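You operate a simulated robot arm through the tools that you are given. There is no shell and no other tool. Be economical: measure what you need, move in short steps, check, and stop when the job is done.

Carry out the task below with a simulated robot arm. There is one attempt and no reset: what you move stays moved.

## Task
Run the tester's motor at speed 2, switch off, clamp it in the vice.
Fine: switch the tester off before the motor comes out; it stands upright, the jaw closed on it.

The check looks at the end state, three seconds after you hand in, the way a careful person would. Anything else that was tipped, shoved, dropped, spilled or broken makes it a failure.

## Robot
A 7-joint arm with a two-finger parallel gripper, fixed in place. Base frame: the origin is at the foot of the arm, x ahead of it, y to its left, z up. Units: m, rad, N and s.
With the tool pointing down near the work surface it reaches from about 0.3 to 0.7 m from the base axis. Its first joint turns from -1.152 to 1.152 rad. Payload 1.57 kg.
The TCP is the grasp point between the finger pads, 0.03 m short of the fingertips. In the tool frame z runs along the fingers and y along their closing line. The gripper opens to 0.11 m. The fingers are 0.024 m wide and 0.012 m thick; the gripper's body (0.048 by 0.112 m) begins 0.078 m behind the TCP.
Orientation is that of the tool frame in the base frame, as [roll, pitch, yaw] about the fixed x, y, z axes, in that order (R = Rz(yaw) Ry(pitch) Rx(roll)). With the fingers straight down and closing along the base's y, the tool's x points along the base's -x, its y along +y and its z along -z.

## Interface
- The arm moves only by the tool jog_arm. Its argument "moves" is a list of rows, each an object of numbers (a shift or turn left out is 0, a gripper value left out holds the last): "x", "y", "z": the shift along the base's x, y, z in units of 300 mm (1.0 is 300 mm); "rx", "ry", "rz": the turn, a rotation vector about the base's x, y, z in units of 180 degrees (1.0 is 180 degrees). In form: [{"x": .., "y": .., "z": .., "rx": .., "ry": .., "rz": ..}, ...]. A call has 1 to 10 rows; each row is the pose to reach, as a shift and turn from the pose commanded when the call began. "fingers" is the finger opening in m, from 0 to 0.11, set as the call begins (left out, the last holds). A call with a number of a shift or a turn outside -1 to 1 is refused whole. Each row takes 0.2 s and may step no farther than 0.05 m and 0.15 rad from the row before; otherwise, or with a gripper value out of range, the whole call is refused. Where a pose cannot be reached the arm comes as near as it can. A force on the tool above 40 N (or 10 N above the force at the start of the call, whichever is more), or a blocked arm, ends the call early, and 0.2 s more pass. The fingers move at their own pace (about 0.108 m/s each) and stop on an object; they squeeze with about 27 N. The grip force told is the motor's: it shows also when the fingers shut on nothing. Time passes only in rows, and 0.2 s behind the last, so rows that repeat a pose let the fingers close. The reply holds the time, the measured pose of the TCP, the force on the tool along the base axes, the opening and the grip force, in the units named above and with some noise.
- Cameras (640 x 400 px; columns grow to the right, rows downward): "scene" is fixed at [0.1503, -0.3794, 1.4142]; the picture's right is [0.90, -0.45, 0.00], its down [-0.21, -0.43, -0.88] and it looks along [0.39, 0.78, -0.48] (base axes); focal length 318 px, centre (320, 200). "wrist" rides on the gripper at [0.07, 0.016, -0.141] in the tool frame; the picture's right is [-0.23, 0.97, 0.00], its down [-0.86, -0.20, -0.48] and it looks along [-0.47, -0.11, 0.88] (tool axes); focal length 222 px, centre (320, 200). There is no depth. A picture from a camera that has moved, and an enlarged one, comes with that camera's place and axes in the base frame and with its lens.
- capture(camera): a new picture of that camera. The clock stands still meanwhile.
- enlarge(camera, box): a new picture of the part [left, top, right, bottom] of that camera's present view, enlarged. The clock stands still meanwhile.
- sign_off(): hands the job in; it is judged then, once.

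Work in short steps. Places have to be worked out from the pictures, the camera data and where the tool is seen: move nearer, look again, correct. Check each grasp and each placing, and mend what went wrong. You have 120 turns and 68 pictures in all, those below and enlarged ones among them. Open the gripper and draw the arm clear of the work before you hand the job in, unless the task says otherwise; then end with one line.

The tools are called after "Emit:" as name(argument=value, ...) on one line, values as JSON. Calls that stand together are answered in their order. jog_arm: Moves the arm, as the interface text tells. Its arguments: {"type":"object","properties":{"moves":{"type":"array"},"fingers":{"type":"number"}},"required":["moves"]} The other tools are called the same way: capture (camera) takes a picture; enlarge (camera, box) takes an enlarged picture of a part of a camera's view; sign_off () hands the job in.

At the start:

```text
time_s: 0.0
position: [0.2376, 0.2275, 1.2367]
tool_rot: [-3.14, -0.001, 3.141]
force: [-0.4, -0.1, -0.8]
width: 0.1097
grasp_force: 0.2
```

scene: 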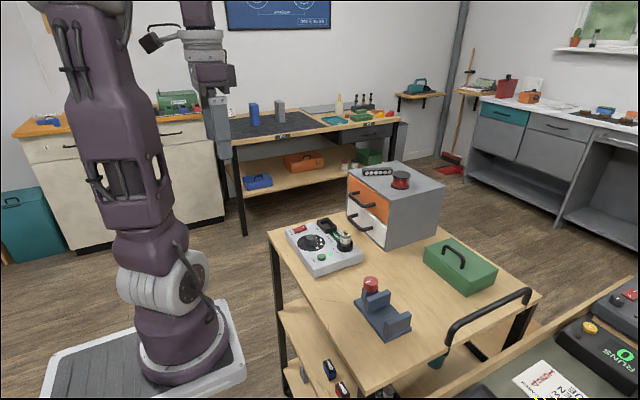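
wrist: 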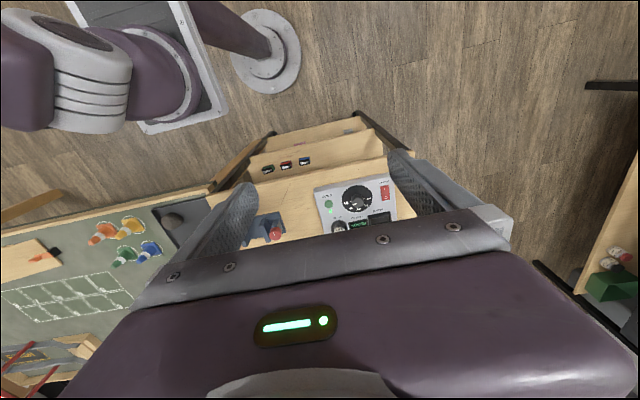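

I start by enlarging the tester and the vice in the scene view.

Emit:
enlarge(camera="scene", box=[270, 205, 380, 285])

Emit:
enlarge(camera="scene", box=[340, 265, 430, 345])

Emit:
enlarge(camera="wrist", box=[240, 170, 420, 250])

```text
5.00 times, centred on (325, 245) of scene
camera zoom: at [0.1503, -0.3794, 1.4142], right [0.9, -0.45, 0.0], down [-0.21, -0.43, -0.88], along [0.39, 0.78, -0.48], focal length 1587 px, centre (295, -25)
```

zoom: 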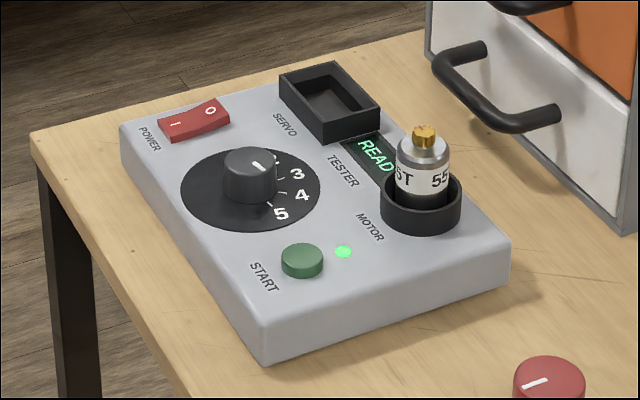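

```text
5.00 times, centred on (385, 305) of scene
camera zoom: at [0.1503, -0.3794, 1.4142], right [0.9, -0.45, 0.0], down [-0.21, -0.43, -0.88], along [0.39, 0.78, -0.48], focal length 1587 px, centre (-5, -325)
```

zoom: 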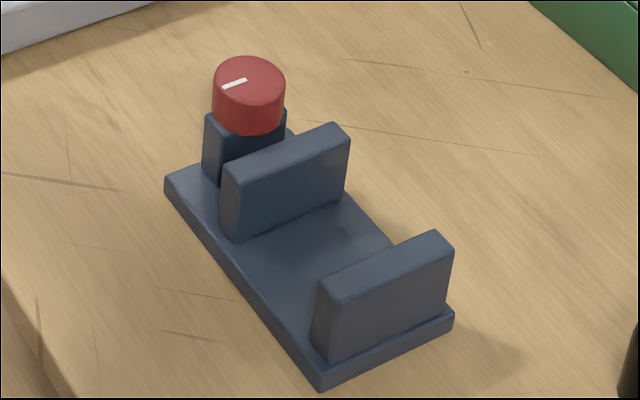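

```text
3.56 times, centred on (330, 210) of wrist
camera zoom: at [0.1669, 0.2443, 1.3776], right [0.23, 0.97, 0.0], down [0.86, -0.2, 0.48], along [0.47, -0.11, -0.88], focal length 790 px, centre (284, 164)
```

zoom: 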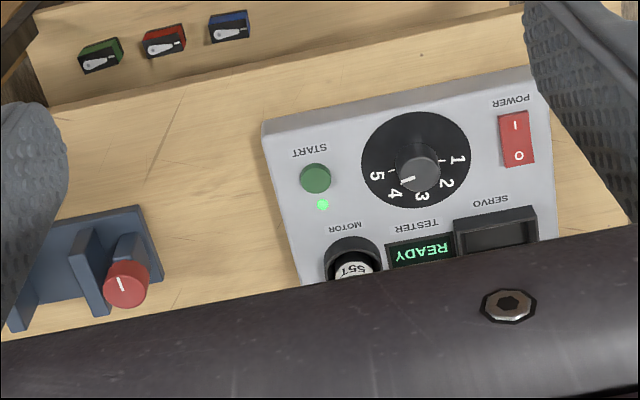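

The tester is on with READY lit, and the dial seems to point at 4 or 5. I estimate the knob near (0.45, 0.275), so I move nearer for a better look.

Emit:
jog_arm(moves=[{"x": 0.088, "y": 0.038, "z": -0.105}, {"x": 0.176, "y": 0.076, "z": -0.209}, {"x": 0.264, "y": 0.114, "z": -0.314}, {"x": 0.352, "y": 0.152, "z": -0.418}, {"x": 0.44, "y": 0.19, "z": -0.523}, {"x": 0.44, "y": 0.19, "z": -0.523}])

Emit:
capture(camera="wrist")

```text
time_s: 1.4
position: [0.3686, 0.2833, 1.0804]
tool_rot: [3.141, -0.001, -3.141]
force: [-0.1, -1.0, 0.7]
width: 0.1103
grasp_force: 0.1
```

```text
62 pictures are left
camera wrist: at [0.2981, 0.3009, 1.2217], right [0.23, 0.97, 0.0], down [0.86, -0.2, 0.48], along [0.47, -0.11, -0.88], focal length 222 px, centre (320, 200)
```

wrist: 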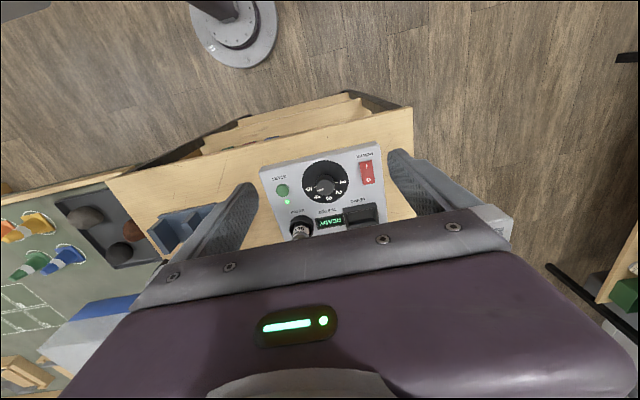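

Enlarging the tester panel for detail.

Emit:
enlarge(camera="wrist", box=[250, 140, 400, 234])

```text
4.26 times, centred on (325, 187) of wrist
camera zoom: at [0.2981, 0.3009, 1.2217], right [0.23, 0.97, 0.0], down [0.86, -0.2, 0.48], along [0.47, -0.11, -0.88], focal length 945 px, centre (299, 255)
```

zoom: 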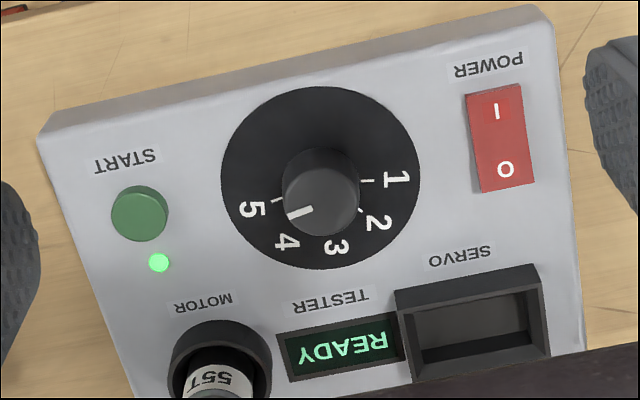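

The pointer is on 5, so the knob has to turn about +112° about z to reach 2. I'll move above the knob, pre-turned by −56°, with a narrower opening.

Emit:
jog_arm(moves=[{"x": 0.04, "y": -0.005, "z": -0.043, "rz": -0.0444}, {"x": 0.08, "y": -0.01, "z": -0.086, "rz": -0.0889}, {"x": 0.12, "y": -0.014, "z": -0.129, "rz": -0.1333}, {"x": 0.16, "y": -0.019, "z": -0.172, "rz": -0.1778}, {"x": 0.2, "y": -0.024, "z": -0.215, "rz": -0.2222}, {"x": 0.24, "y": -0.028, "z": -0.258, "rz": -0.2667}, {"x": 0.277, "y": -0.032, "z": -0.3, "rz": -0.311}, {"x": 0.277, "y": -0.032, "z": -0.3, "rz": -0.311}], fingers=0.05)

Emit:
capture(camera="wrist")

Emit:
enlarge(camera="scene", box=[270, 175, 400, 285])

```text
time_s: 3.2
position: [0.4529, 0.2753, 0.9889]
tool_rot: [-3.141, 0.0, 2.164]
force: [0.4, 0.5, -0.1]
width: 0.0503
grasp_force: 0.0
```

```text
60 pictures are left
camera wrist: at [0.4277, 0.3432, 1.1296], right [0.93, 0.36, 0.0], down [0.31, -0.82, 0.48], along [0.17, -0.45, -0.88], focal length 222 px, centre (320, 200)
```

wrist: 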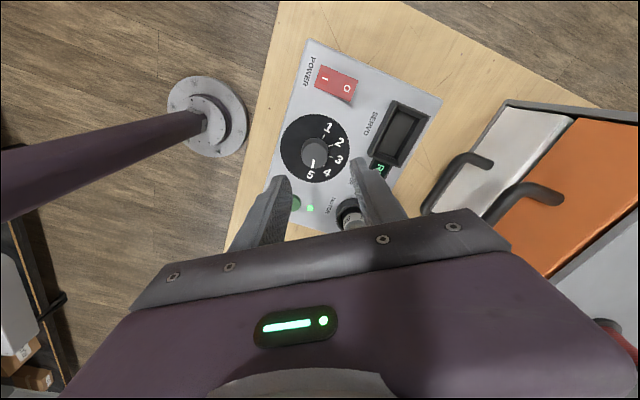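

```text
3.64 times, centred on (335, 230) of scene
camera zoom: at [0.1503, -0.3794, 1.4142], right [0.9, -0.45, 0.0], down [-0.21, -0.43, -0.88], along [0.39, 0.78, -0.48], focal length 1154 px, centre (266, 91)
```

zoom: 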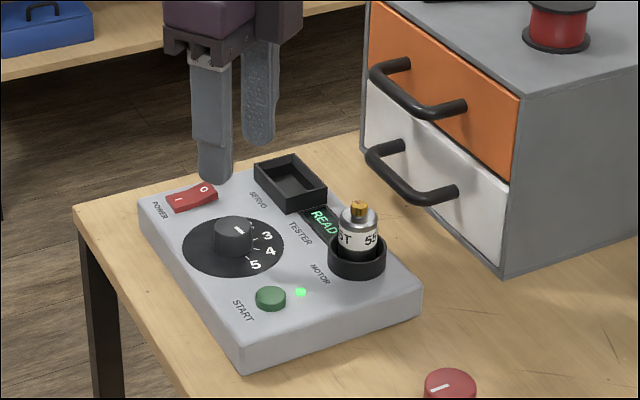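

The knob is centred near (0.450, 0.277) with its top at about 0.904. I shift slightly and lower until the fingertips straddle it.

Emit:
jog_arm(moves=[{"x": -0.008, "y": 0.005, "z": -0.07}, {"x": -0.008, "y": 0.005, "z": -0.14}, {"x": -0.008, "y": 0.005, "z": -0.21}, {"x": -0.008, "y": 0.005, "z": -0.21}])

Emit:
enlarge(camera="wrist", box=[240, 90, 400, 230])

Emit:
enlarge(camera="scene", box=[280, 200, 370, 270])

```text
time_s: 4.2
position: [0.4492, 0.2758, 0.9256]
tool_rot: [3.141, -0.001, 2.167]
force: [0.3, 0.3, 0.1]
width: 0.0501
grasp_force: 0.1
```

```text
2.86 times, centred on (320, 160) of wrist
camera zoom: at [0.4243, 0.3439, 1.0667], right [0.93, 0.36, 0.0], down [0.31, -0.82, 0.48], along [0.17, -0.45, -0.88], focal length 635 px, centre (320, 314)
```

zoom: 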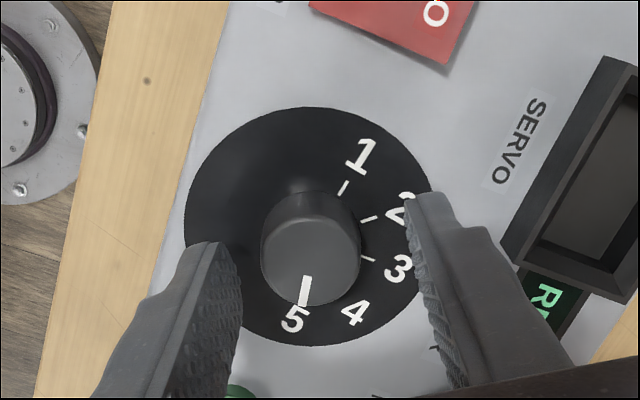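

```text
5.71 times, centred on (325, 235) of scene
camera zoom: at [0.1503, -0.3794, 1.4142], right [0.9, -0.45, 0.0], down [-0.21, -0.43, -0.88], along [0.39, 0.78, -0.48], focal length 1814 px, centre (291, 0)
```

zoom: 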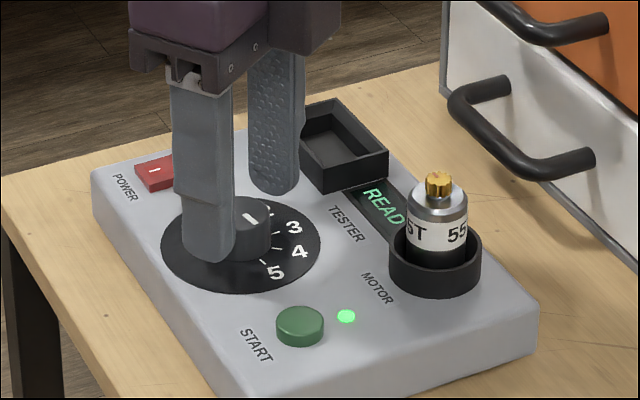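

The fingers straddle the knob about 3 mm off centre. I correct this, lower 6 mm and close.

Emit:
jog_arm(moves=[{"x": -0.009, "y": 0.0, "z": -0.02}, {"x": -0.009, "y": 0.0, "z": -0.02}])

Emit:
jog_arm(moves=[{}, {}, {}], fingers=0.015)

Emit:
enlarge(camera="wrist", box=[240, 90, 400, 230])

```text
time_s: 4.8
position: [0.4478, 0.2763, 0.9202]
tool_rot: [3.14, 0.001, 2.167]
force: [0.1, -0.5, 0.4]
width: 0.05
grasp_force: 0.0
```

```text
time_s: 5.6
position: [0.4467, 0.2759, 0.919]
tool_rot: [-3.14, 0.002, 2.166]
force: [-5.2, -3.4, 0.8]
width: 0.0285
grasp_force: 27.7
```

```text
2.86 times, centred on (320, 160) of wrist
camera zoom: at [0.4213, 0.3436, 1.061], right [0.93, 0.36, 0.0], down [0.31, -0.82, 0.48], along [0.17, -0.45, -0.88], focal length 635 px, centre (320, 314)
```

zoom: 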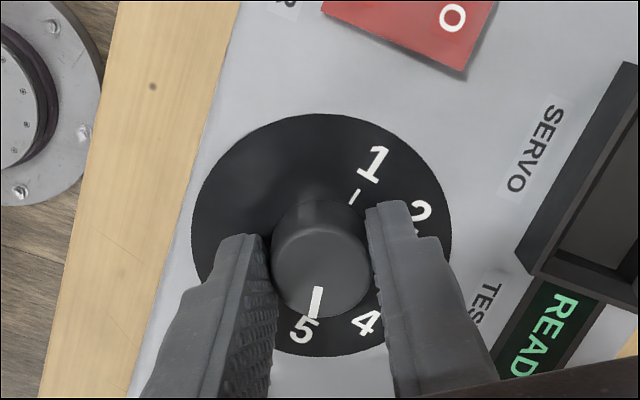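

Knob is gripped (28.5 mm). I now turn it +81° in a first call, with a tiny recentring.

Emit:
jog_arm(moves=[{"x": -0.004, "y": -0.003, "rz": 0.045}, {"x": -0.004, "y": -0.003, "rz": 0.09}, {"x": -0.004, "y": -0.003, "rz": 0.135}, {"x": -0.004, "y": -0.003, "rz": 0.18}, {"x": -0.004, "y": -0.003, "rz": 0.225}, {"x": -0.004, "y": -0.003, "rz": 0.27}, {"x": -0.004, "y": -0.003, "rz": 0.315}, {"x": -0.004, "y": -0.003, "rz": 0.36}, {"x": -0.004, "y": -0.003, "rz": 0.405}, {"x": -0.004, "y": -0.003, "rz": 0.45}])

Emit:
enlarge(camera="wrist", box=[240, 90, 400, 230])

```text
time_s: 7.8
position: [0.4454, 0.2766, 0.9205]
tool_rot: [-3.141, 0.0, -2.702]
force: [0.5, 0.4, -1.7]
width: 0.0286
grasp_force: 27.1
```

```text
2.86 times, centred on (320, 160) of wrist
camera zoom: at [0.3753, 0.2613, 1.0614], right [-0.21, 0.98, 0.0], down [0.86, 0.18, 0.48], along [0.47, 0.1, -0.88], focal length 635 px, centre (320, 314)
```

zoom: 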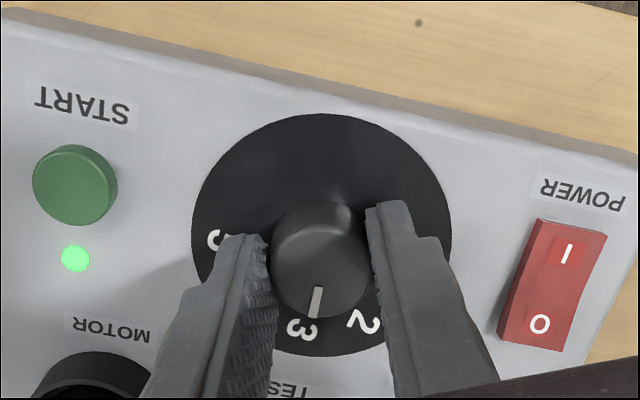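

The knob turns with the fingers and is just past 3. I turn the remaining 31°.

Emit:
jog_arm(moves=[{"rz": 0.045}, {"rz": 0.09}, {"rz": 0.135}, {"rz": 0.173}, {"rz": 0.173}])

Emit:
enlarge(camera="wrist", box=[240, 90, 400, 230])

```text
time_s: 9.0
position: [0.4459, 0.2751, 0.9216]
tool_rot: [3.141, 0.0, -2.161]
force: [0.2, 0.0, -0.2]
width: 0.0286
grasp_force: 26.9
```

```text
2.86 times, centred on (320, 160) of wrist
camera zoom: at [0.3931, 0.2277, 1.0617], right [-0.68, 0.73, 0.0], down [0.64, 0.6, 0.48], along [0.35, 0.33, -0.88], focal length 635 px, centre (320, 314)
```

zoom: 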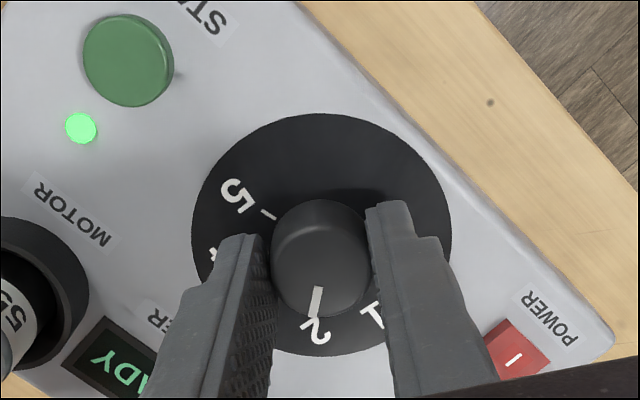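

Pointer sits on 2. I release, rise, then turn back to neutral and close above START at about (0.444, 0.206).

Emit:
jog_arm(moves=[{}, {}, {"z": 0.1}, {"z": 0.2}], fingers=0.05)

Emit:
jog_arm(moves=[{"y": -0.03, "rz": -0.044}, {"y": -0.06, "rz": -0.088}, {"y": -0.1, "rz": -0.132}, {"y": -0.14, "rz": -0.176}, {"y": -0.18, "rz": -0.22}, {"y": -0.215, "rz": -0.264}, {"x": -0.008, "y": -0.237, "rz": -0.311}, {"x": -0.008, "y": -0.237, "rz": -0.311}], fingers=0.0)

Emit:
enlarge(camera="wrist", box=[240, 100, 400, 230])

Emit:
enlarge(camera="scene", box=[280, 200, 370, 270])

```text
time_s: 10.0
position: [0.4452, 0.2767, 0.9821]
tool_rot: [-3.141, -0.001, -2.161]
force: [0.3, -0.6, -0.1]
width: 0.0501
grasp_force: 0.0
```

```text
time_s: 11.8
position: [0.4436, 0.2024, 0.9813]
tool_rot: [3.141, 0.0, 3.141]
force: [0.0, 0.3, 0.2]
width: 0.0002
grasp_force: 21.0
```

```text
3.08 times, centred on (320, 165) of wrist
camera zoom: at [0.3729, 0.2206, 1.1214], right [0.23, 0.97, 0.0], down [0.86, -0.2, 0.48], along [0.47, -0.11, -0.88], focal length 684 px, centre (320, 308)
```

zoom: 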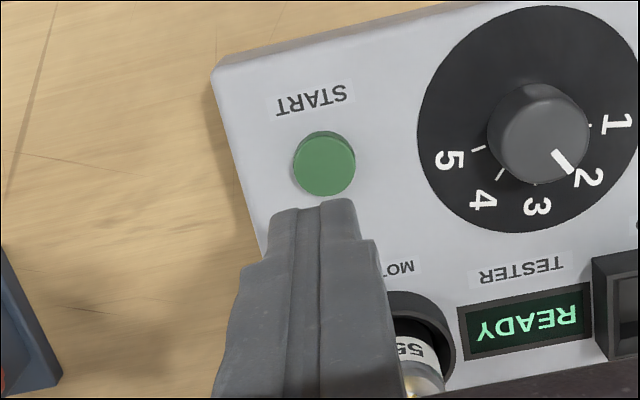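

```text
5.71 times, centred on (325, 235) of scene
camera zoom: at [0.1503, -0.3794, 1.4142], right [0.9, -0.45, 0.0], down [-0.21, -0.43, -0.88], along [0.39, 0.78, -0.48], focal length 1814 px, centre (291, 0)
```

zoom: 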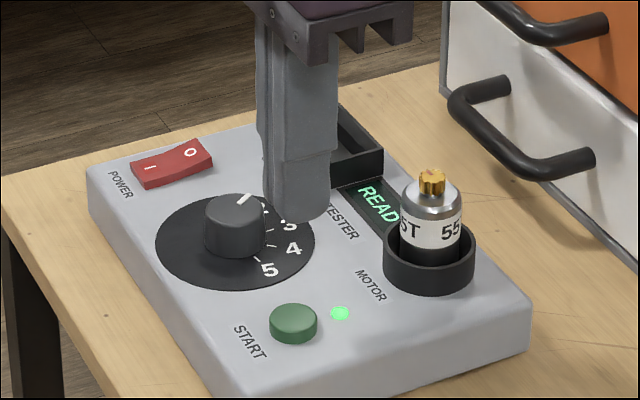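

READY is shown and the pointer is on 2. START is at about (0.443, 0.206); I lower to just touch it.

Emit:
jog_arm(moves=[{"y": 0.009, "z": -0.1}, {"y": 0.009, "z": -0.18}, {"y": 0.009, "z": -0.19}])

Emit:
enlarge(camera="scene", box=[280, 200, 370, 270])

```text
time_s: 12.6
position: [0.4452, 0.2067, 0.923]
tool_rot: [3.14, -0.001, -3.138]
force: [0.4, -0.3, 0.0]
width: 0.0
grasp_force: 21.7
```

```text
5.71 times, centred on (325, 235) of scene
camera zoom: at [0.1503, -0.3794, 1.4142], right [0.9, -0.45, 0.0], down [-0.21, -0.43, -0.88], along [0.39, 0.78, -0.48], focal length 1814 px, centre (291, 0)
```

zoom: 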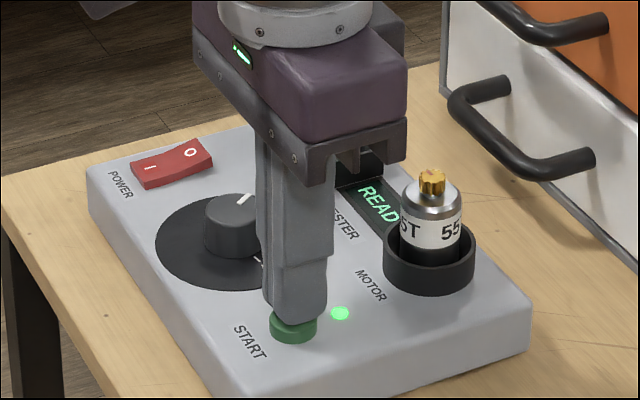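

The tips sit right over the button. I press down in small steps and come back up.

Emit:
jog_arm(moves=[{"z": -0.008}, {"z": -0.016}, {"z": -0.022}, {"z": -0.028}])

Emit:
enlarge(camera="scene", box=[280, 200, 370, 270])

```text
time_s: 13.6
position: [0.4416, 0.2079, 0.915]
tool_rot: [-3.141, 0.001, -3.136]
force: [-0.1, 0.5, 12.5]
width: 0.0002
grasp_force: 22.0
```

```text
5.71 times, centred on (325, 235) of scene
camera zoom: at [0.1501, -0.3794, 1.4142], right [0.9, -0.45, 0.0], down [-0.21, -0.43, -0.88], along [0.39, 0.78, -0.48], focal length 1814 px, centre (291, 0)
```

zoom: 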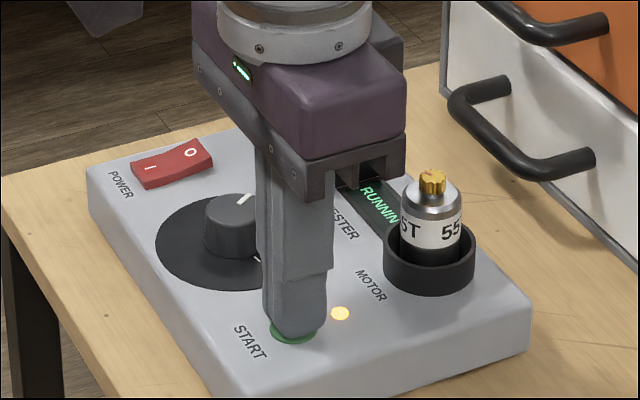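

The display says RUNNING. I lift off and give it time, then look at the panel.

Emit:
jog_arm(moves=[{"z": 0.06}, {"z": 0.17}, {"z": 0.28}, {"z": 0.28}, {"z": 0.28}, {"z": 0.28}, {"z": 0.28}, {"z": 0.28}, {"z": 0.28}, {"z": 0.28}])

Emit:
capture(camera="wrist")

Emit:
enlarge(camera="scene", box=[280, 200, 370, 270])

```text
time_s: 15.8
position: [0.4419, 0.2072, 0.9991]
tool_rot: [-3.141, 0.0, -3.138]
force: [0.6, 0.5, 0.4]
width: 0.0
grasp_force: 21.4
```

```text
49 pictures are left
camera wrist: at [0.3718, 0.2242, 1.1398], right [0.22, 0.97, 0.0], down [0.86, -0.2, 0.48], along [0.47, -0.11, -0.88], focal length 222 px, centre (320, 200)
```

wrist: 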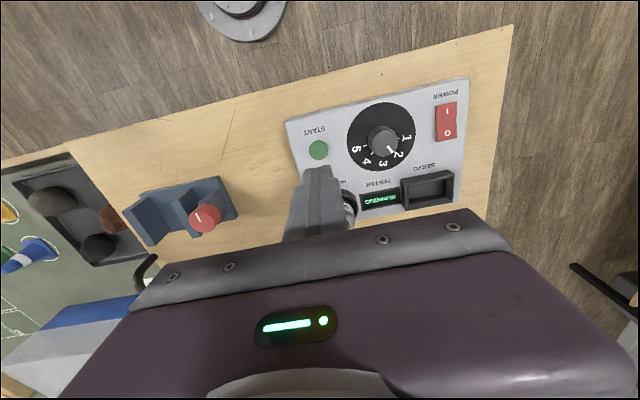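

```text
5.71 times, centred on (325, 235) of scene
camera zoom: at [0.1503, -0.3794, 1.4142], right [0.9, -0.45, 0.0], down [-0.21, -0.43, -0.88], along [0.39, 0.78, -0.48], focal length 1814 px, centre (291, 0)
```

zoom: 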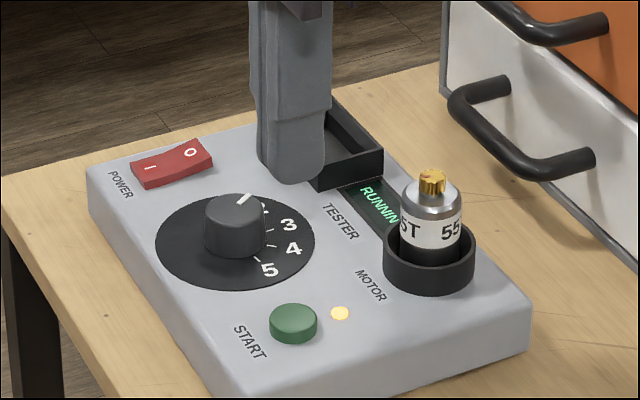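

Still RUNNING at speed 2. While it runs I move above the O end of the rocker, which I place at about (0.458, 0.348).

Emit:
jog_arm(moves=[{"x": 0.015, "y": 0.12}, {"x": 0.03, "y": 0.24}, {"x": 0.045, "y": 0.36}, {"x": 0.055, "y": 0.47}, {"x": 0.055, "y": 0.47, "z": -0.1}, {"x": 0.055, "y": 0.47, "z": -0.1}])

Emit:
capture(camera="wrist")

Emit:
enlarge(camera="scene", box=[280, 200, 370, 270])

```text
time_s: 17.2
position: [0.459, 0.3469, 0.969]
tool_rot: [3.141, 0.001, -3.137]
force: [0.1, -1.2, -0.1]
width: 0.0001
grasp_force: 21.1
```

```text
47 pictures are left
camera wrist: at [0.3892, 0.3651, 1.1098], right [0.22, 0.97, 0.0], down [0.86, -0.2, 0.48], along [0.47, -0.11, -0.88], focal length 222 px, centre (320, 200)
```

wrist: 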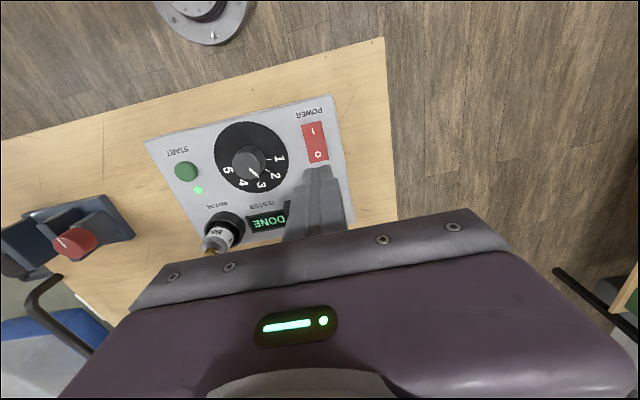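

```text
5.71 times, centred on (325, 235) of scene
camera zoom: at [0.1503, -0.3793, 1.4142], right [0.9, -0.45, 0.0], down [-0.21, -0.43, -0.88], along [0.39, 0.78, -0.48], focal length 1814 px, centre (291, 0)
```

zoom: 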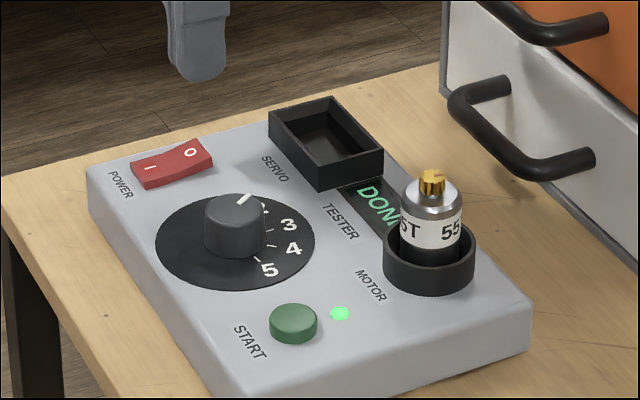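

The run finished (DONE). I now press the O end of the rocker down in small steps.

Emit:
jog_arm(moves=[{"x": -0.006, "y": 0.002, "z": -0.1}, {"x": -0.006, "y": 0.002, "z": -0.13}, {"x": -0.006, "y": 0.002, "z": -0.14}, {"x": -0.006, "y": 0.002, "z": -0.15}, {"x": -0.006, "y": 0.002, "z": -0.158}])

Emit:
enlarge(camera="scene", box=[280, 200, 370, 270])

```text
time_s: 18.4
position: [0.4577, 0.3489, 0.9211]
tool_rot: [-3.141, 0.0, -3.139]
force: [-0.4, 0.2, 0.5]
width: 0.0
grasp_force: 21.0
```

```text
5.71 times, centred on (325, 235) of scene
camera zoom: at [0.1503, -0.3794, 1.4142], right [0.9, -0.45, 0.0], down [-0.21, -0.43, -0.88], along [0.39, 0.78, -0.48], focal length 1814 px, centre (291, 0)
```

zoom: 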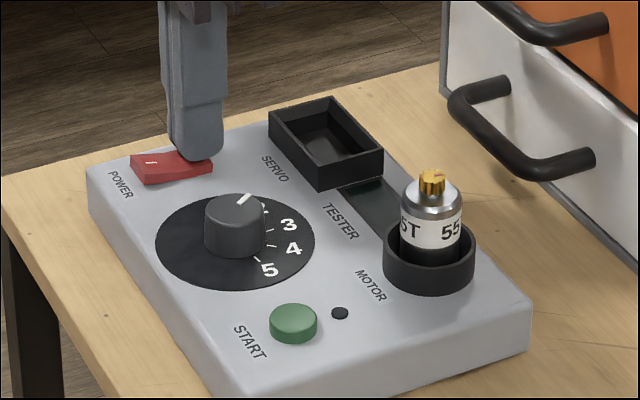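

The display and LED went dark, so the tester is off. I rise, open, and move to look at the motor from behind it.

Emit:
jog_arm(moves=[{"z": 0.16}, {"z": 0.32}, {"x": 0.0, "y": -0.15, "z": 0.35}, {"x": 0.0, "y": -0.3, "z": 0.35}, {"x": 0.0, "y": -0.4, "z": 0.35}, {"x": 0.0, "y": -0.4, "z": 0.35}], fingers=0.06)

Emit:
capture(camera="wrist")

Emit:
enlarge(camera="scene", box=[280, 200, 370, 270])

```text
time_s: 19.8
position: [0.4584, 0.2292, 1.0278]
tool_rot: [3.141, 0.001, -3.139]
force: [-0.5, 0.2, 0.1]
width: 0.0599
grasp_force: 0.0
```

```text
44 pictures are left
camera wrist: at [0.3877, 0.246, 1.1685], right [0.22, 0.97, 0.0], down [0.86, -0.2, 0.48], along [0.47, -0.11, -0.88], focal length 222 px, centre (320, 200)
```

wrist: 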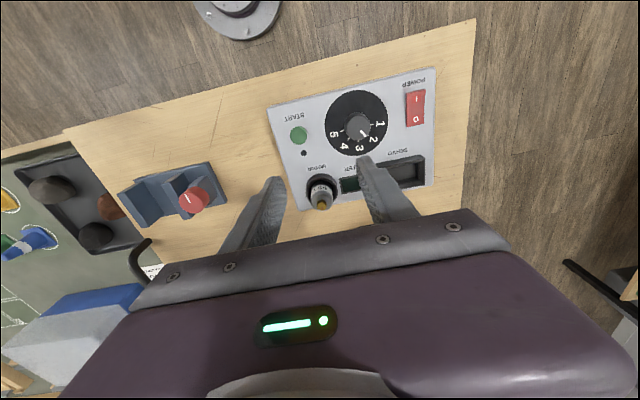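

```text
5.71 times, centred on (325, 235) of scene
camera zoom: at [0.1503, -0.3794, 1.4142], right [0.9, -0.45, 0.0], down [-0.21, -0.43, -0.88], along [0.39, 0.78, -0.48], focal length 1814 px, centre (291, 0)
```

zoom: 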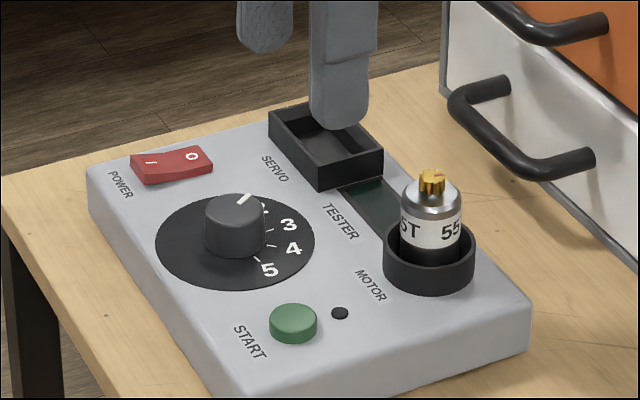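

The tester is off and the motor shaft top is at about (0.521, 0.216, 0.936). I move above it with the fingers closing along y, which keeps clear of the cabinet.

Emit:
jog_arm(moves=[{"x": 0.1, "y": -0.02, "z": -0.05}, {"x": 0.208, "y": -0.045, "z": -0.12}, {"x": 0.208, "y": -0.045, "z": -0.12}])

Emit:
enlarge(camera="wrist", box=[240, 110, 400, 230])

Emit:
enlarge(camera="scene", box=[300, 180, 390, 260])

```text
time_s: 20.6
position: [0.5197, 0.2158, 0.9905]
tool_rot: [3.141, -0.001, -3.137]
force: [0.5, 0.4, -0.1]
width: 0.0601
grasp_force: 0.0
```

```text
3.33 times, centred on (320, 170) of wrist
camera zoom: at [0.4494, 0.2324, 1.1318], right [0.22, 0.97, 0.0], down [0.86, -0.2, 0.48], along [0.47, -0.11, -0.88], focal length 740 px, centre (320, 300)
```

zoom: 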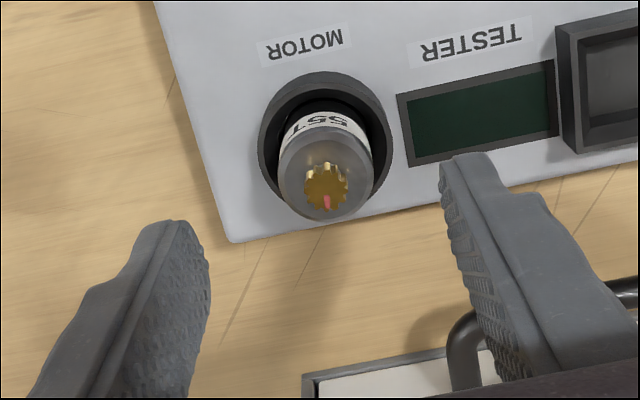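

```text
5.00 times, centred on (345, 220) of scene
camera zoom: at [0.1503, -0.3794, 1.4142], right [0.9, -0.45, 0.0], down [-0.21, -0.43, -0.88], along [0.39, 0.78, -0.48], focal length 1587 px, centre (195, 100)
```

zoom: 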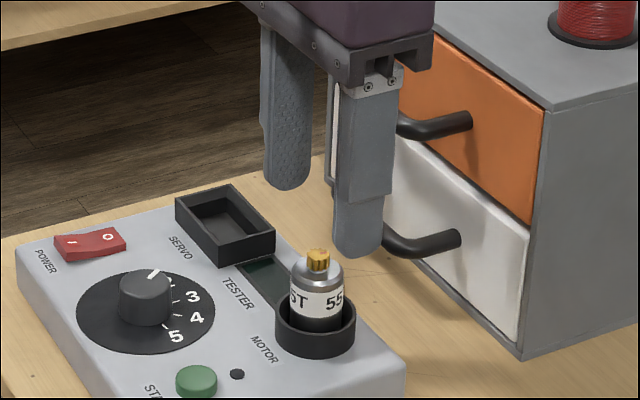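

The motor axis is at about (0.519, 0.217) and the socket rim at z≈0.898. I lower so the fingertips stop just above the rim.

Emit:
jog_arm(moves=[{"x": -0.005, "y": 0.005, "z": -0.06}, {"x": -0.005, "y": 0.005, "z": -0.12}, {"x": -0.005, "y": 0.005, "z": -0.18}, {"x": -0.005, "y": 0.005, "z": -0.18}])

Emit:
enlarge(camera="wrist", box=[240, 110, 400, 230])

Emit:
enlarge(camera="scene", box=[310, 210, 380, 260])

```text
time_s: 21.6
position: [0.5181, 0.2157, 0.9372]
tool_rot: [3.141, -0.001, -3.138]
force: [-0.1, -0.5, -0.6]
width: 0.0601
grasp_force: 0.0
```

```text
3.33 times, centred on (320, 170) of wrist
camera zoom: at [0.4486, 0.233, 1.0771], right [0.22, 0.97, 0.0], down [0.86, -0.2, 0.48], along [0.47, -0.11, -0.88], focal length 740 px, centre (320, 300)
```

zoom: 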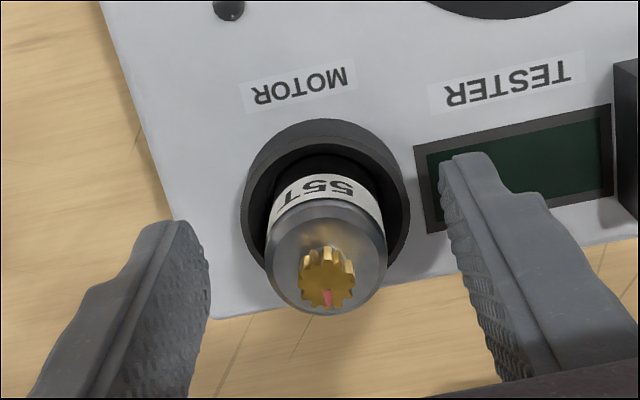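

```text
8.00 times, centred on (345, 235) of scene
camera zoom: at [0.1503, -0.3794, 1.4142], right [0.9, -0.45, 0.0], down [-0.21, -0.43, -0.88], along [0.39, 0.78, -0.48], focal length 2540 px, centre (120, -80)
```

zoom: 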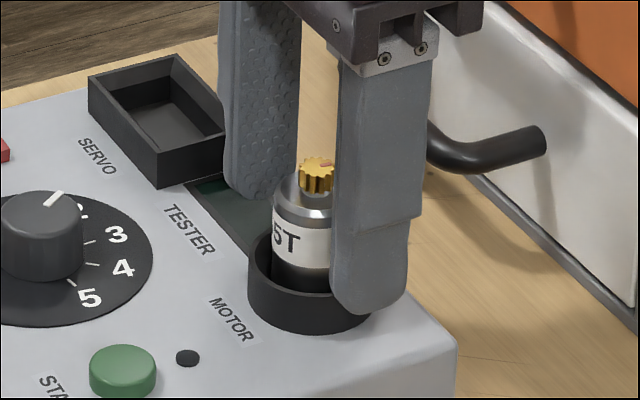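

The motor is centred between the fingers. Closing.

Emit:
jog_arm(moves=[{"y": 0.003}, {"y": 0.003}, {"y": 0.003}, {"y": 0.003}], fingers=0.015)

Emit:
jog_arm(moves=[{"z": 0.02}, {"z": 0.06}, {"z": 0.12}, {"z": 0.2}, {"z": 0.25}, {"z": 0.25}])

Emit:
enlarge(camera="scene", box=[290, 170, 400, 270])

```text
time_s: 22.6
position: [0.5193, 0.2176, 0.9372]
tool_rot: [3.141, 0.0, -3.139]
force: [-0.1, -0.1, 0.3]
width: 0.0271
grasp_force: 26.8
```

```text
time_s: 24.0
position: [0.5189, 0.2173, 1.011]
tool_rot: [-3.141, 0.0, -3.139]
force: [0.3, 0.1, -1.1]
width: 0.0269
grasp_force: 27.0
```

```text
4.00 times, centred on (345, 220) of scene
camera zoom: at [0.1503, -0.3794, 1.4142], right [0.9, -0.45, 0.0], down [-0.21, -0.43, -0.88], along [0.39, 0.78, -0.48], focal length 1270 px, centre (220, 120)
```

zoom: 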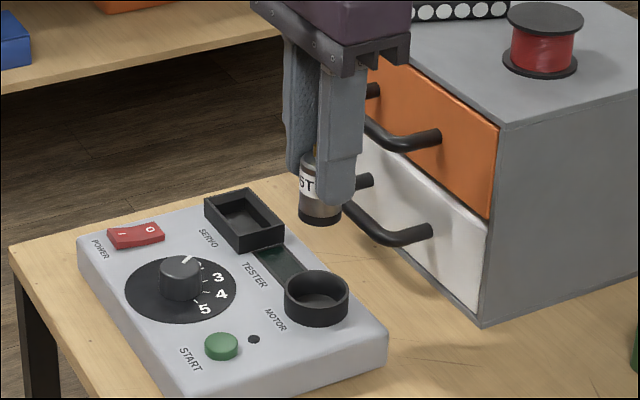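

The motor is out, gripped at 27 mm, with its bottom about 44 mm below the TCP. I move beside the vice at height and look at it.

Emit:
jog_arm(moves=[{"x": -0.05, "y": -0.1, "z": 0.05}, {"x": -0.1, "y": -0.2, "z": 0.1}, {"x": -0.16, "y": -0.3, "z": 0.1}, {"x": -0.22, "y": -0.41, "z": 0.1}, {"x": -0.22, "y": -0.41, "z": 0.1}])

Emit:
capture(camera="wrist")

Emit:
enlarge(camera="scene", box=[340, 265, 430, 345])

```text
time_s: 25.2
position: [0.4512, 0.0939, 1.0406]
tool_rot: [-3.141, -0.001, -3.139]
force: [1.5, -0.5, -1.6]
width: 0.0267
grasp_force: 26.8
```

```text
37 pictures are left
camera wrist: at [0.3825, 0.1105, 1.1812], right [0.22, 0.97, 0.0], down [0.86, -0.2, 0.48], along [0.47, -0.11, -0.88], focal length 222 px, centre (320, 200)
```

wrist: 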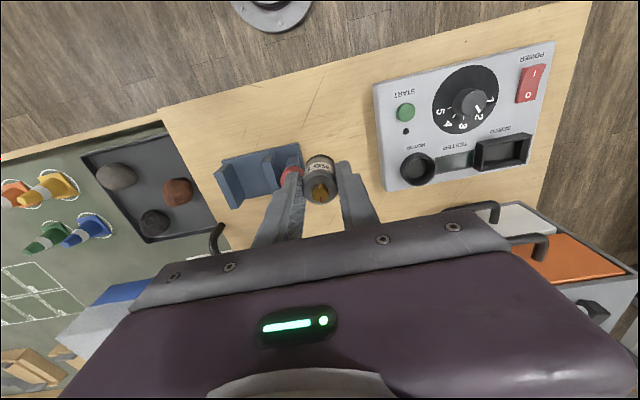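

```text
5.00 times, centred on (385, 305) of scene
camera zoom: at [0.1503, -0.3794, 1.4142], right [0.9, -0.45, 0.0], down [-0.21, -0.43, -0.88], along [0.39, 0.78, -0.48], focal length 1587 px, centre (-5, -325)
```

zoom: 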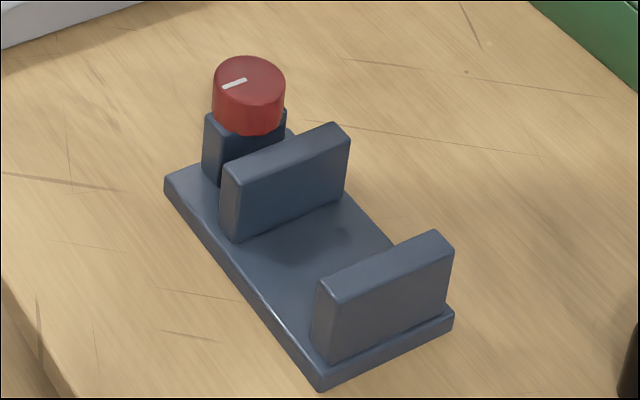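

Enlarging the vice in the wrist view for triangulation.

Emit:
enlarge(camera="wrist", box=[205, 125, 355, 219])

```text
4.26 times, centred on (280, 172) of wrist
camera zoom: at [0.3825, 0.1105, 1.1812], right [0.22, 0.97, 0.0], down [0.86, -0.2, 0.48], along [0.47, -0.11, -0.88], focal length 945 px, centre (490, 319)
```

zoom: 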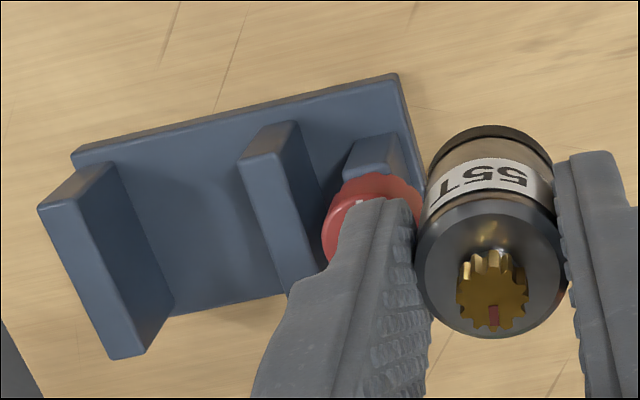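

Triangulating: jaw tops at z≈0.898, bed at ≈0.8625, fixed jaw face at y≈−0.044, moving jaw face at y≈+0.012, and jaws spanning x 0.462–0.520. I carry the motor above the gap near the fixed jaw, turning the hand so the fingers close along x.

Emit:
jog_arm(moves=[{"x": 0.013, "y": -0.04, "rz": -0.045}, {"x": 0.026, "y": -0.08, "rz": -0.09}, {"x": 0.039, "y": -0.12, "rz": -0.135}, {"x": 0.052, "y": -0.16, "rz": -0.18}, {"x": 0.065, "y": -0.2, "rz": -0.225}, {"x": 0.078, "y": -0.24, "rz": -0.27}, {"x": 0.091, "y": -0.28, "rz": -0.315}, {"x": 0.104, "y": -0.32, "rz": -0.36}, {"x": 0.117, "y": -0.36, "rz": -0.405}, {"x": 0.129, "y": -0.407, "rz": -0.45}])

Emit:
jog_arm(moves=[{"rz": -0.04}, {"rz": -0.051}, {"rz": -0.051}])

Emit:
capture(camera="wrist")

Emit:
capture(camera="scene")

```text
time_s: 27.4
position: [0.4917, -0.0277, 1.0413]
tool_rot: [3.141, 0.001, 1.73]
force: [0.4, -0.1, -1.7]
width: 0.0266
grasp_force: 27.1
```

```text
time_s: 28.2
position: [0.4906, -0.0276, 1.0425]
tool_rot: [-3.142, 0.0, 1.571]
force: [-0.4, -0.3, -1.9]
width: 0.0266
grasp_force: 26.6
```

```text
34 pictures are left
camera wrist: at [0.508, 0.0431, 1.1826], right [0.97, -0.23, 0.0], down [-0.2, -0.86, 0.48], along [-0.11, -0.47, -0.88], focal length 222 px, centre (320, 200)
```

wrist: 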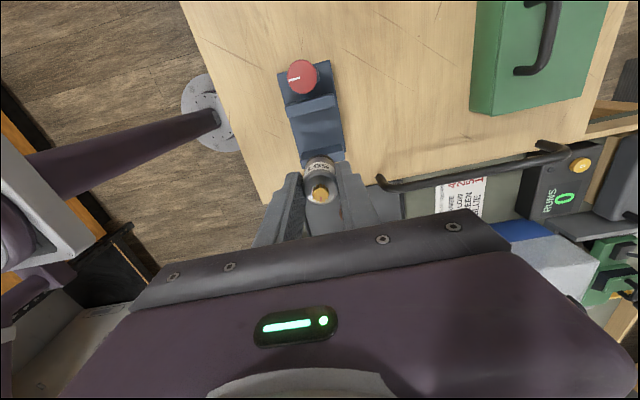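

```text
33 pictures are left
```

scene: 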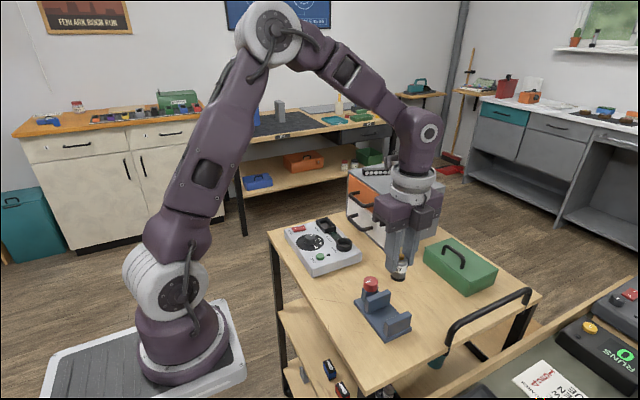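

The hand is turned and over the vice. I lower until the motor bottom is just above the jaw tops and check alignment.

Emit:
jog_arm(moves=[{"z": -0.1}, {"z": -0.2}, {"z": -0.26}, {"z": -0.26}])

Emit:
enlarge(camera="scene", box=[340, 255, 430, 345])

Emit:
enlarge(camera="wrist", box=[240, 80, 400, 230])

```text
time_s: 29.2
position: [0.4931, -0.0276, 0.963]
tool_rot: [3.14, 0.002, 1.571]
force: [0.2, -0.5, -0.6]
width: 0.027
grasp_force: 27.1
```

```text
4.44 times, centred on (385, 300) of scene
camera zoom: at [0.1503, -0.3794, 1.4142], right [0.9, -0.45, 0.0], down [-0.21, -0.43, -0.88], along [0.39, 0.78, -0.48], focal length 1411 px, centre (31, -244)
```

zoom: 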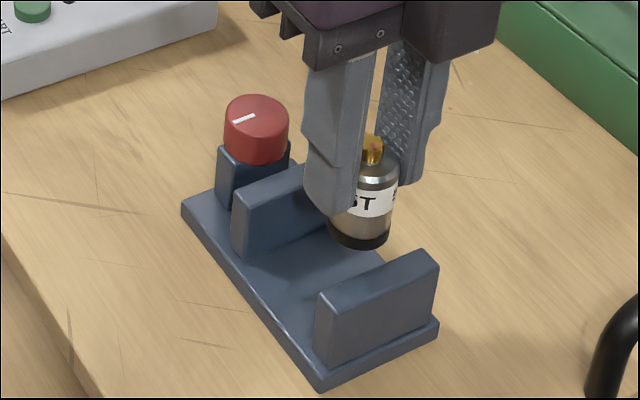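

```text
2.67 times, centred on (320, 155) of wrist
camera zoom: at [0.5087, 0.043, 1.1034], right [0.97, -0.23, 0.0], down [-0.2, -0.86, 0.48], along [-0.11, -0.47, -0.88], focal length 592 px, centre (320, 320)
```

zoom: 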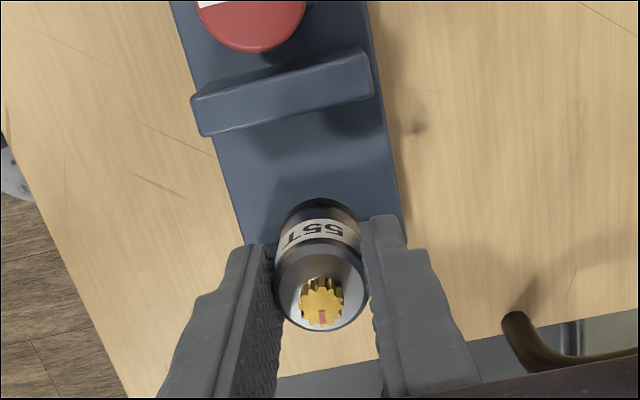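

Clearance to the fixed jaw looks right. I lower 46 mm and check before touching the bed.

Emit:
jog_arm(moves=[{"z": -0.05}, {"z": -0.1}, {"z": -0.14}, {"z": -0.153}, {"z": -0.153}])

Emit:
enlarge(camera="scene", box=[350, 270, 420, 340])

```text
time_s: 30.4
position: [0.4928, -0.0271, 0.9181]
tool_rot: [-3.141, 0.0, 1.57]
force: [-0.3, 0.1, -1.8]
width: 0.0269
grasp_force: 26.8
```

```text
5.71 times, centred on (385, 305) of scene
camera zoom: at [0.1503, -0.3794, 1.4142], right [0.9, -0.45, 0.0], down [-0.21, -0.43, -0.88], along [0.39, 0.78, -0.48], focal length 1814 px, centre (-51, -400)
```

zoom: 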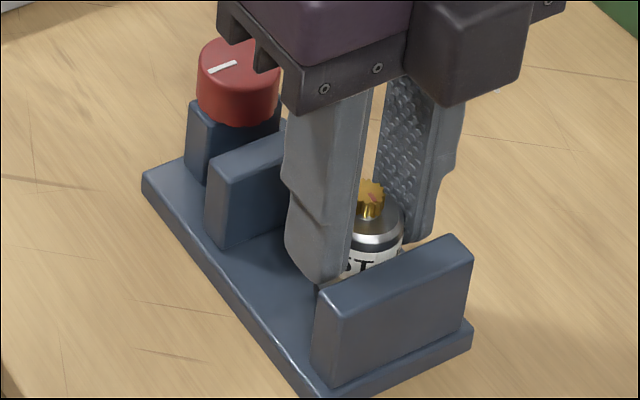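

Motor is inside the gap, clear of the jaw. I lower in 2 mm steps until the bed is felt.

Emit:
jog_arm(moves=[{"z": -0.008}, {"z": -0.016}, {"z": -0.023}, {"z": -0.03}])

```text
time_s: 31.4
position: [0.4917, -0.0276, 0.9094]
tool_rot: [-3.14, 0.001, 1.572]
force: [-5.0, 2.3, 20.1]
width: 0.0272
grasp_force: 26.8
```

Bed contact at 20 N. I ease up slightly to unload it, then open a little.

Emit:
jog_arm(moves=[{"z": 0.004}, {"z": 0.004}])

Emit:
jog_arm(moves=[{}, {}, {}], fingers=0.05)

Emit:
enlarge(camera="wrist", box=[240, 80, 400, 230])

Emit:
enlarge(camera="scene", box=[350, 270, 420, 340])

```text
time_s: 32.0
position: [0.4918, -0.0275, 0.9098]
tool_rot: [-3.14, 0.001, 1.571]
force: [0.8, 0.3, -1.7]
width: 0.0267
grasp_force: 26.8
```

```text
time_s: 32.8
position: [0.4926, -0.029, 0.9096]
tool_rot: [-3.141, 0.0, 1.57]
force: [0.4, 0.6, 0.9]
width: 0.05
grasp_force: 0.0
```

```text
2.67 times, centred on (320, 155) of wrist
camera zoom: at [0.5079, 0.0427, 1.0509], right [0.97, -0.23, 0.0], down [-0.2, -0.86, 0.48], along [-0.11, -0.47, -0.88], focal length 592 px, centre (320, 320)
```

zoom: 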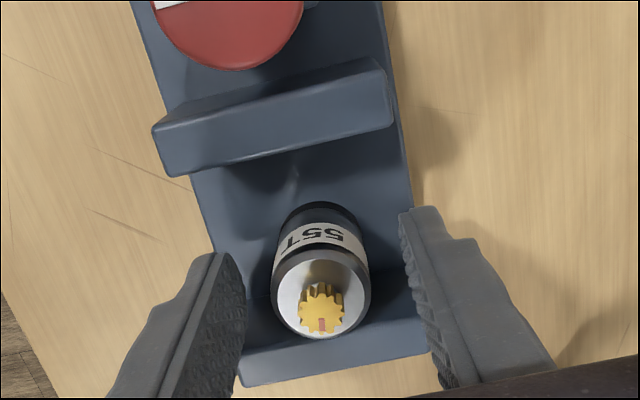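

```text
5.71 times, centred on (385, 305) of scene
camera zoom: at [0.1503, -0.3794, 1.4142], right [0.9, -0.45, 0.0], down [-0.21, -0.43, -0.88], along [0.39, 0.78, -0.48], focal length 1814 px, centre (-51, -400)
```

zoom: 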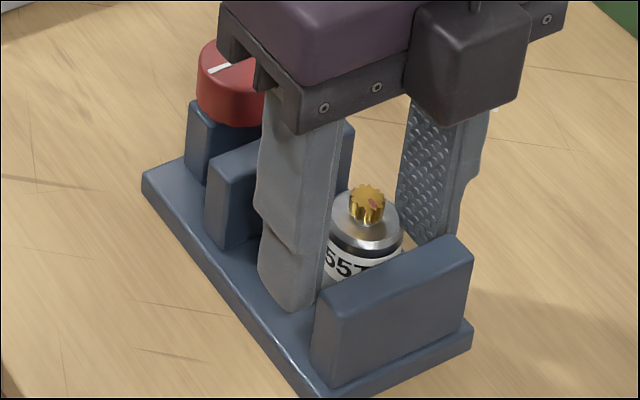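

The motor stands freely next to the fixed jaw. I rise straight up, then move over the red knob at about (0.491, 0.050) while turning the hand back, to get room for clockwise turning.

Emit:
jog_arm(moves=[{"z": 0.05}, {"z": 0.15}, {"z": 0.3}, {"y": 0.06, "z": 0.3, "rz": 0.045}, {"y": 0.12, "z": 0.3, "rz": 0.09}, {"y": 0.18, "z": 0.3, "rz": 0.135}, {"y": 0.24, "z": 0.3, "rz": 0.18}, {"y": 0.262, "z": 0.3, "rz": 0.225}, {"y": 0.262, "z": 0.3, "rz": 0.27}, {"y": 0.262, "z": 0.3, "rz": 0.315}])

Emit:
jog_arm(moves=[{"rz": 0.045}, {"rz": 0.09}, {"rz": 0.135}, {"rz": 0.18}, {"rz": 0.225}, {"rz": 0.27}, {"rz": 0.315}, {"rz": 0.36}, {"rz": 0.405}, {"rz": 0.45}], fingers=0.06)

Emit:
jog_arm(moves=[{"rz": 0.045}, {"rz": 0.09}, {"rz": 0.135}, {"rz": 0.18}, {"rz": 0.225}, {"rz": 0.225}])

Emit:
capture(camera="wrist")

Emit:
enlarge(camera="scene", box=[340, 245, 430, 345])

```text
time_s: 35.0
position: [0.4925, 0.0513, 0.9993]
tool_rot: [-3.141, 0.0, 2.565]
force: [0.1, -0.3, 1.2]
width: 0.0502
grasp_force: 0.0
```

```text
time_s: 37.2
position: [0.491, 0.0505, 0.9998]
tool_rot: [3.141, -0.001, -2.305]
force: [-0.4, 0.3, 0.1]
width: 0.0602
grasp_force: 0.1
```

```text
time_s: 38.6
position: [0.4921, 0.0504, 1.0004]
tool_rot: [-3.141, 0.001, -1.599]
force: [0.1, 0.2, 0.6]
width: 0.0599
grasp_force: 0.1
```

```text
27 pictures are left
camera wrist: at [0.4735, -0.0175, 1.1412], right [-0.97, 0.26, 0.0], down [0.22, 0.85, 0.48], along [0.12, 0.46, -0.88], focal length 222 px, centre (320, 200)
```

wrist: 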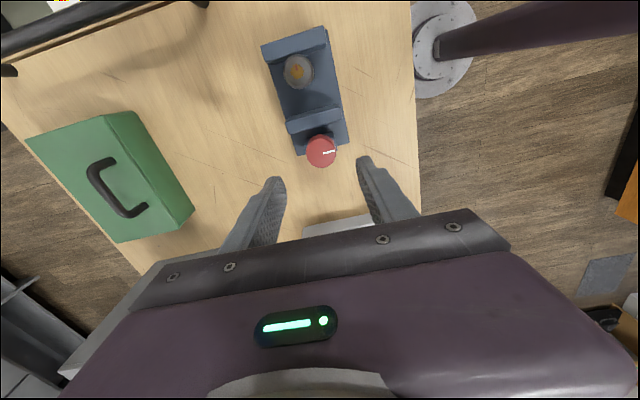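

```text
4.00 times, centred on (385, 295) of scene
camera zoom: at [0.1503, -0.3794, 1.4142], right [0.9, -0.45, 0.0], down [-0.21, -0.43, -0.88], along [0.39, 0.78, -0.48], focal length 1270 px, centre (60, -180)
```

zoom: 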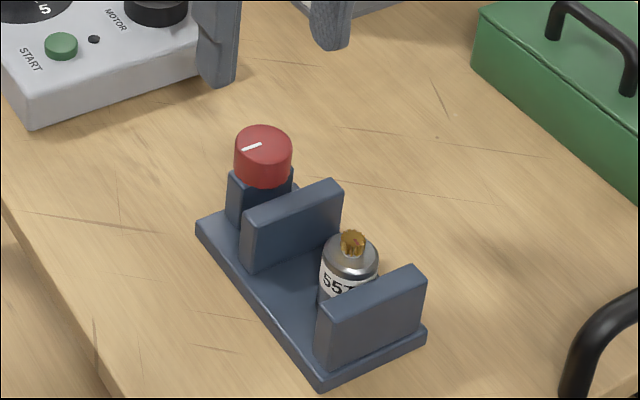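

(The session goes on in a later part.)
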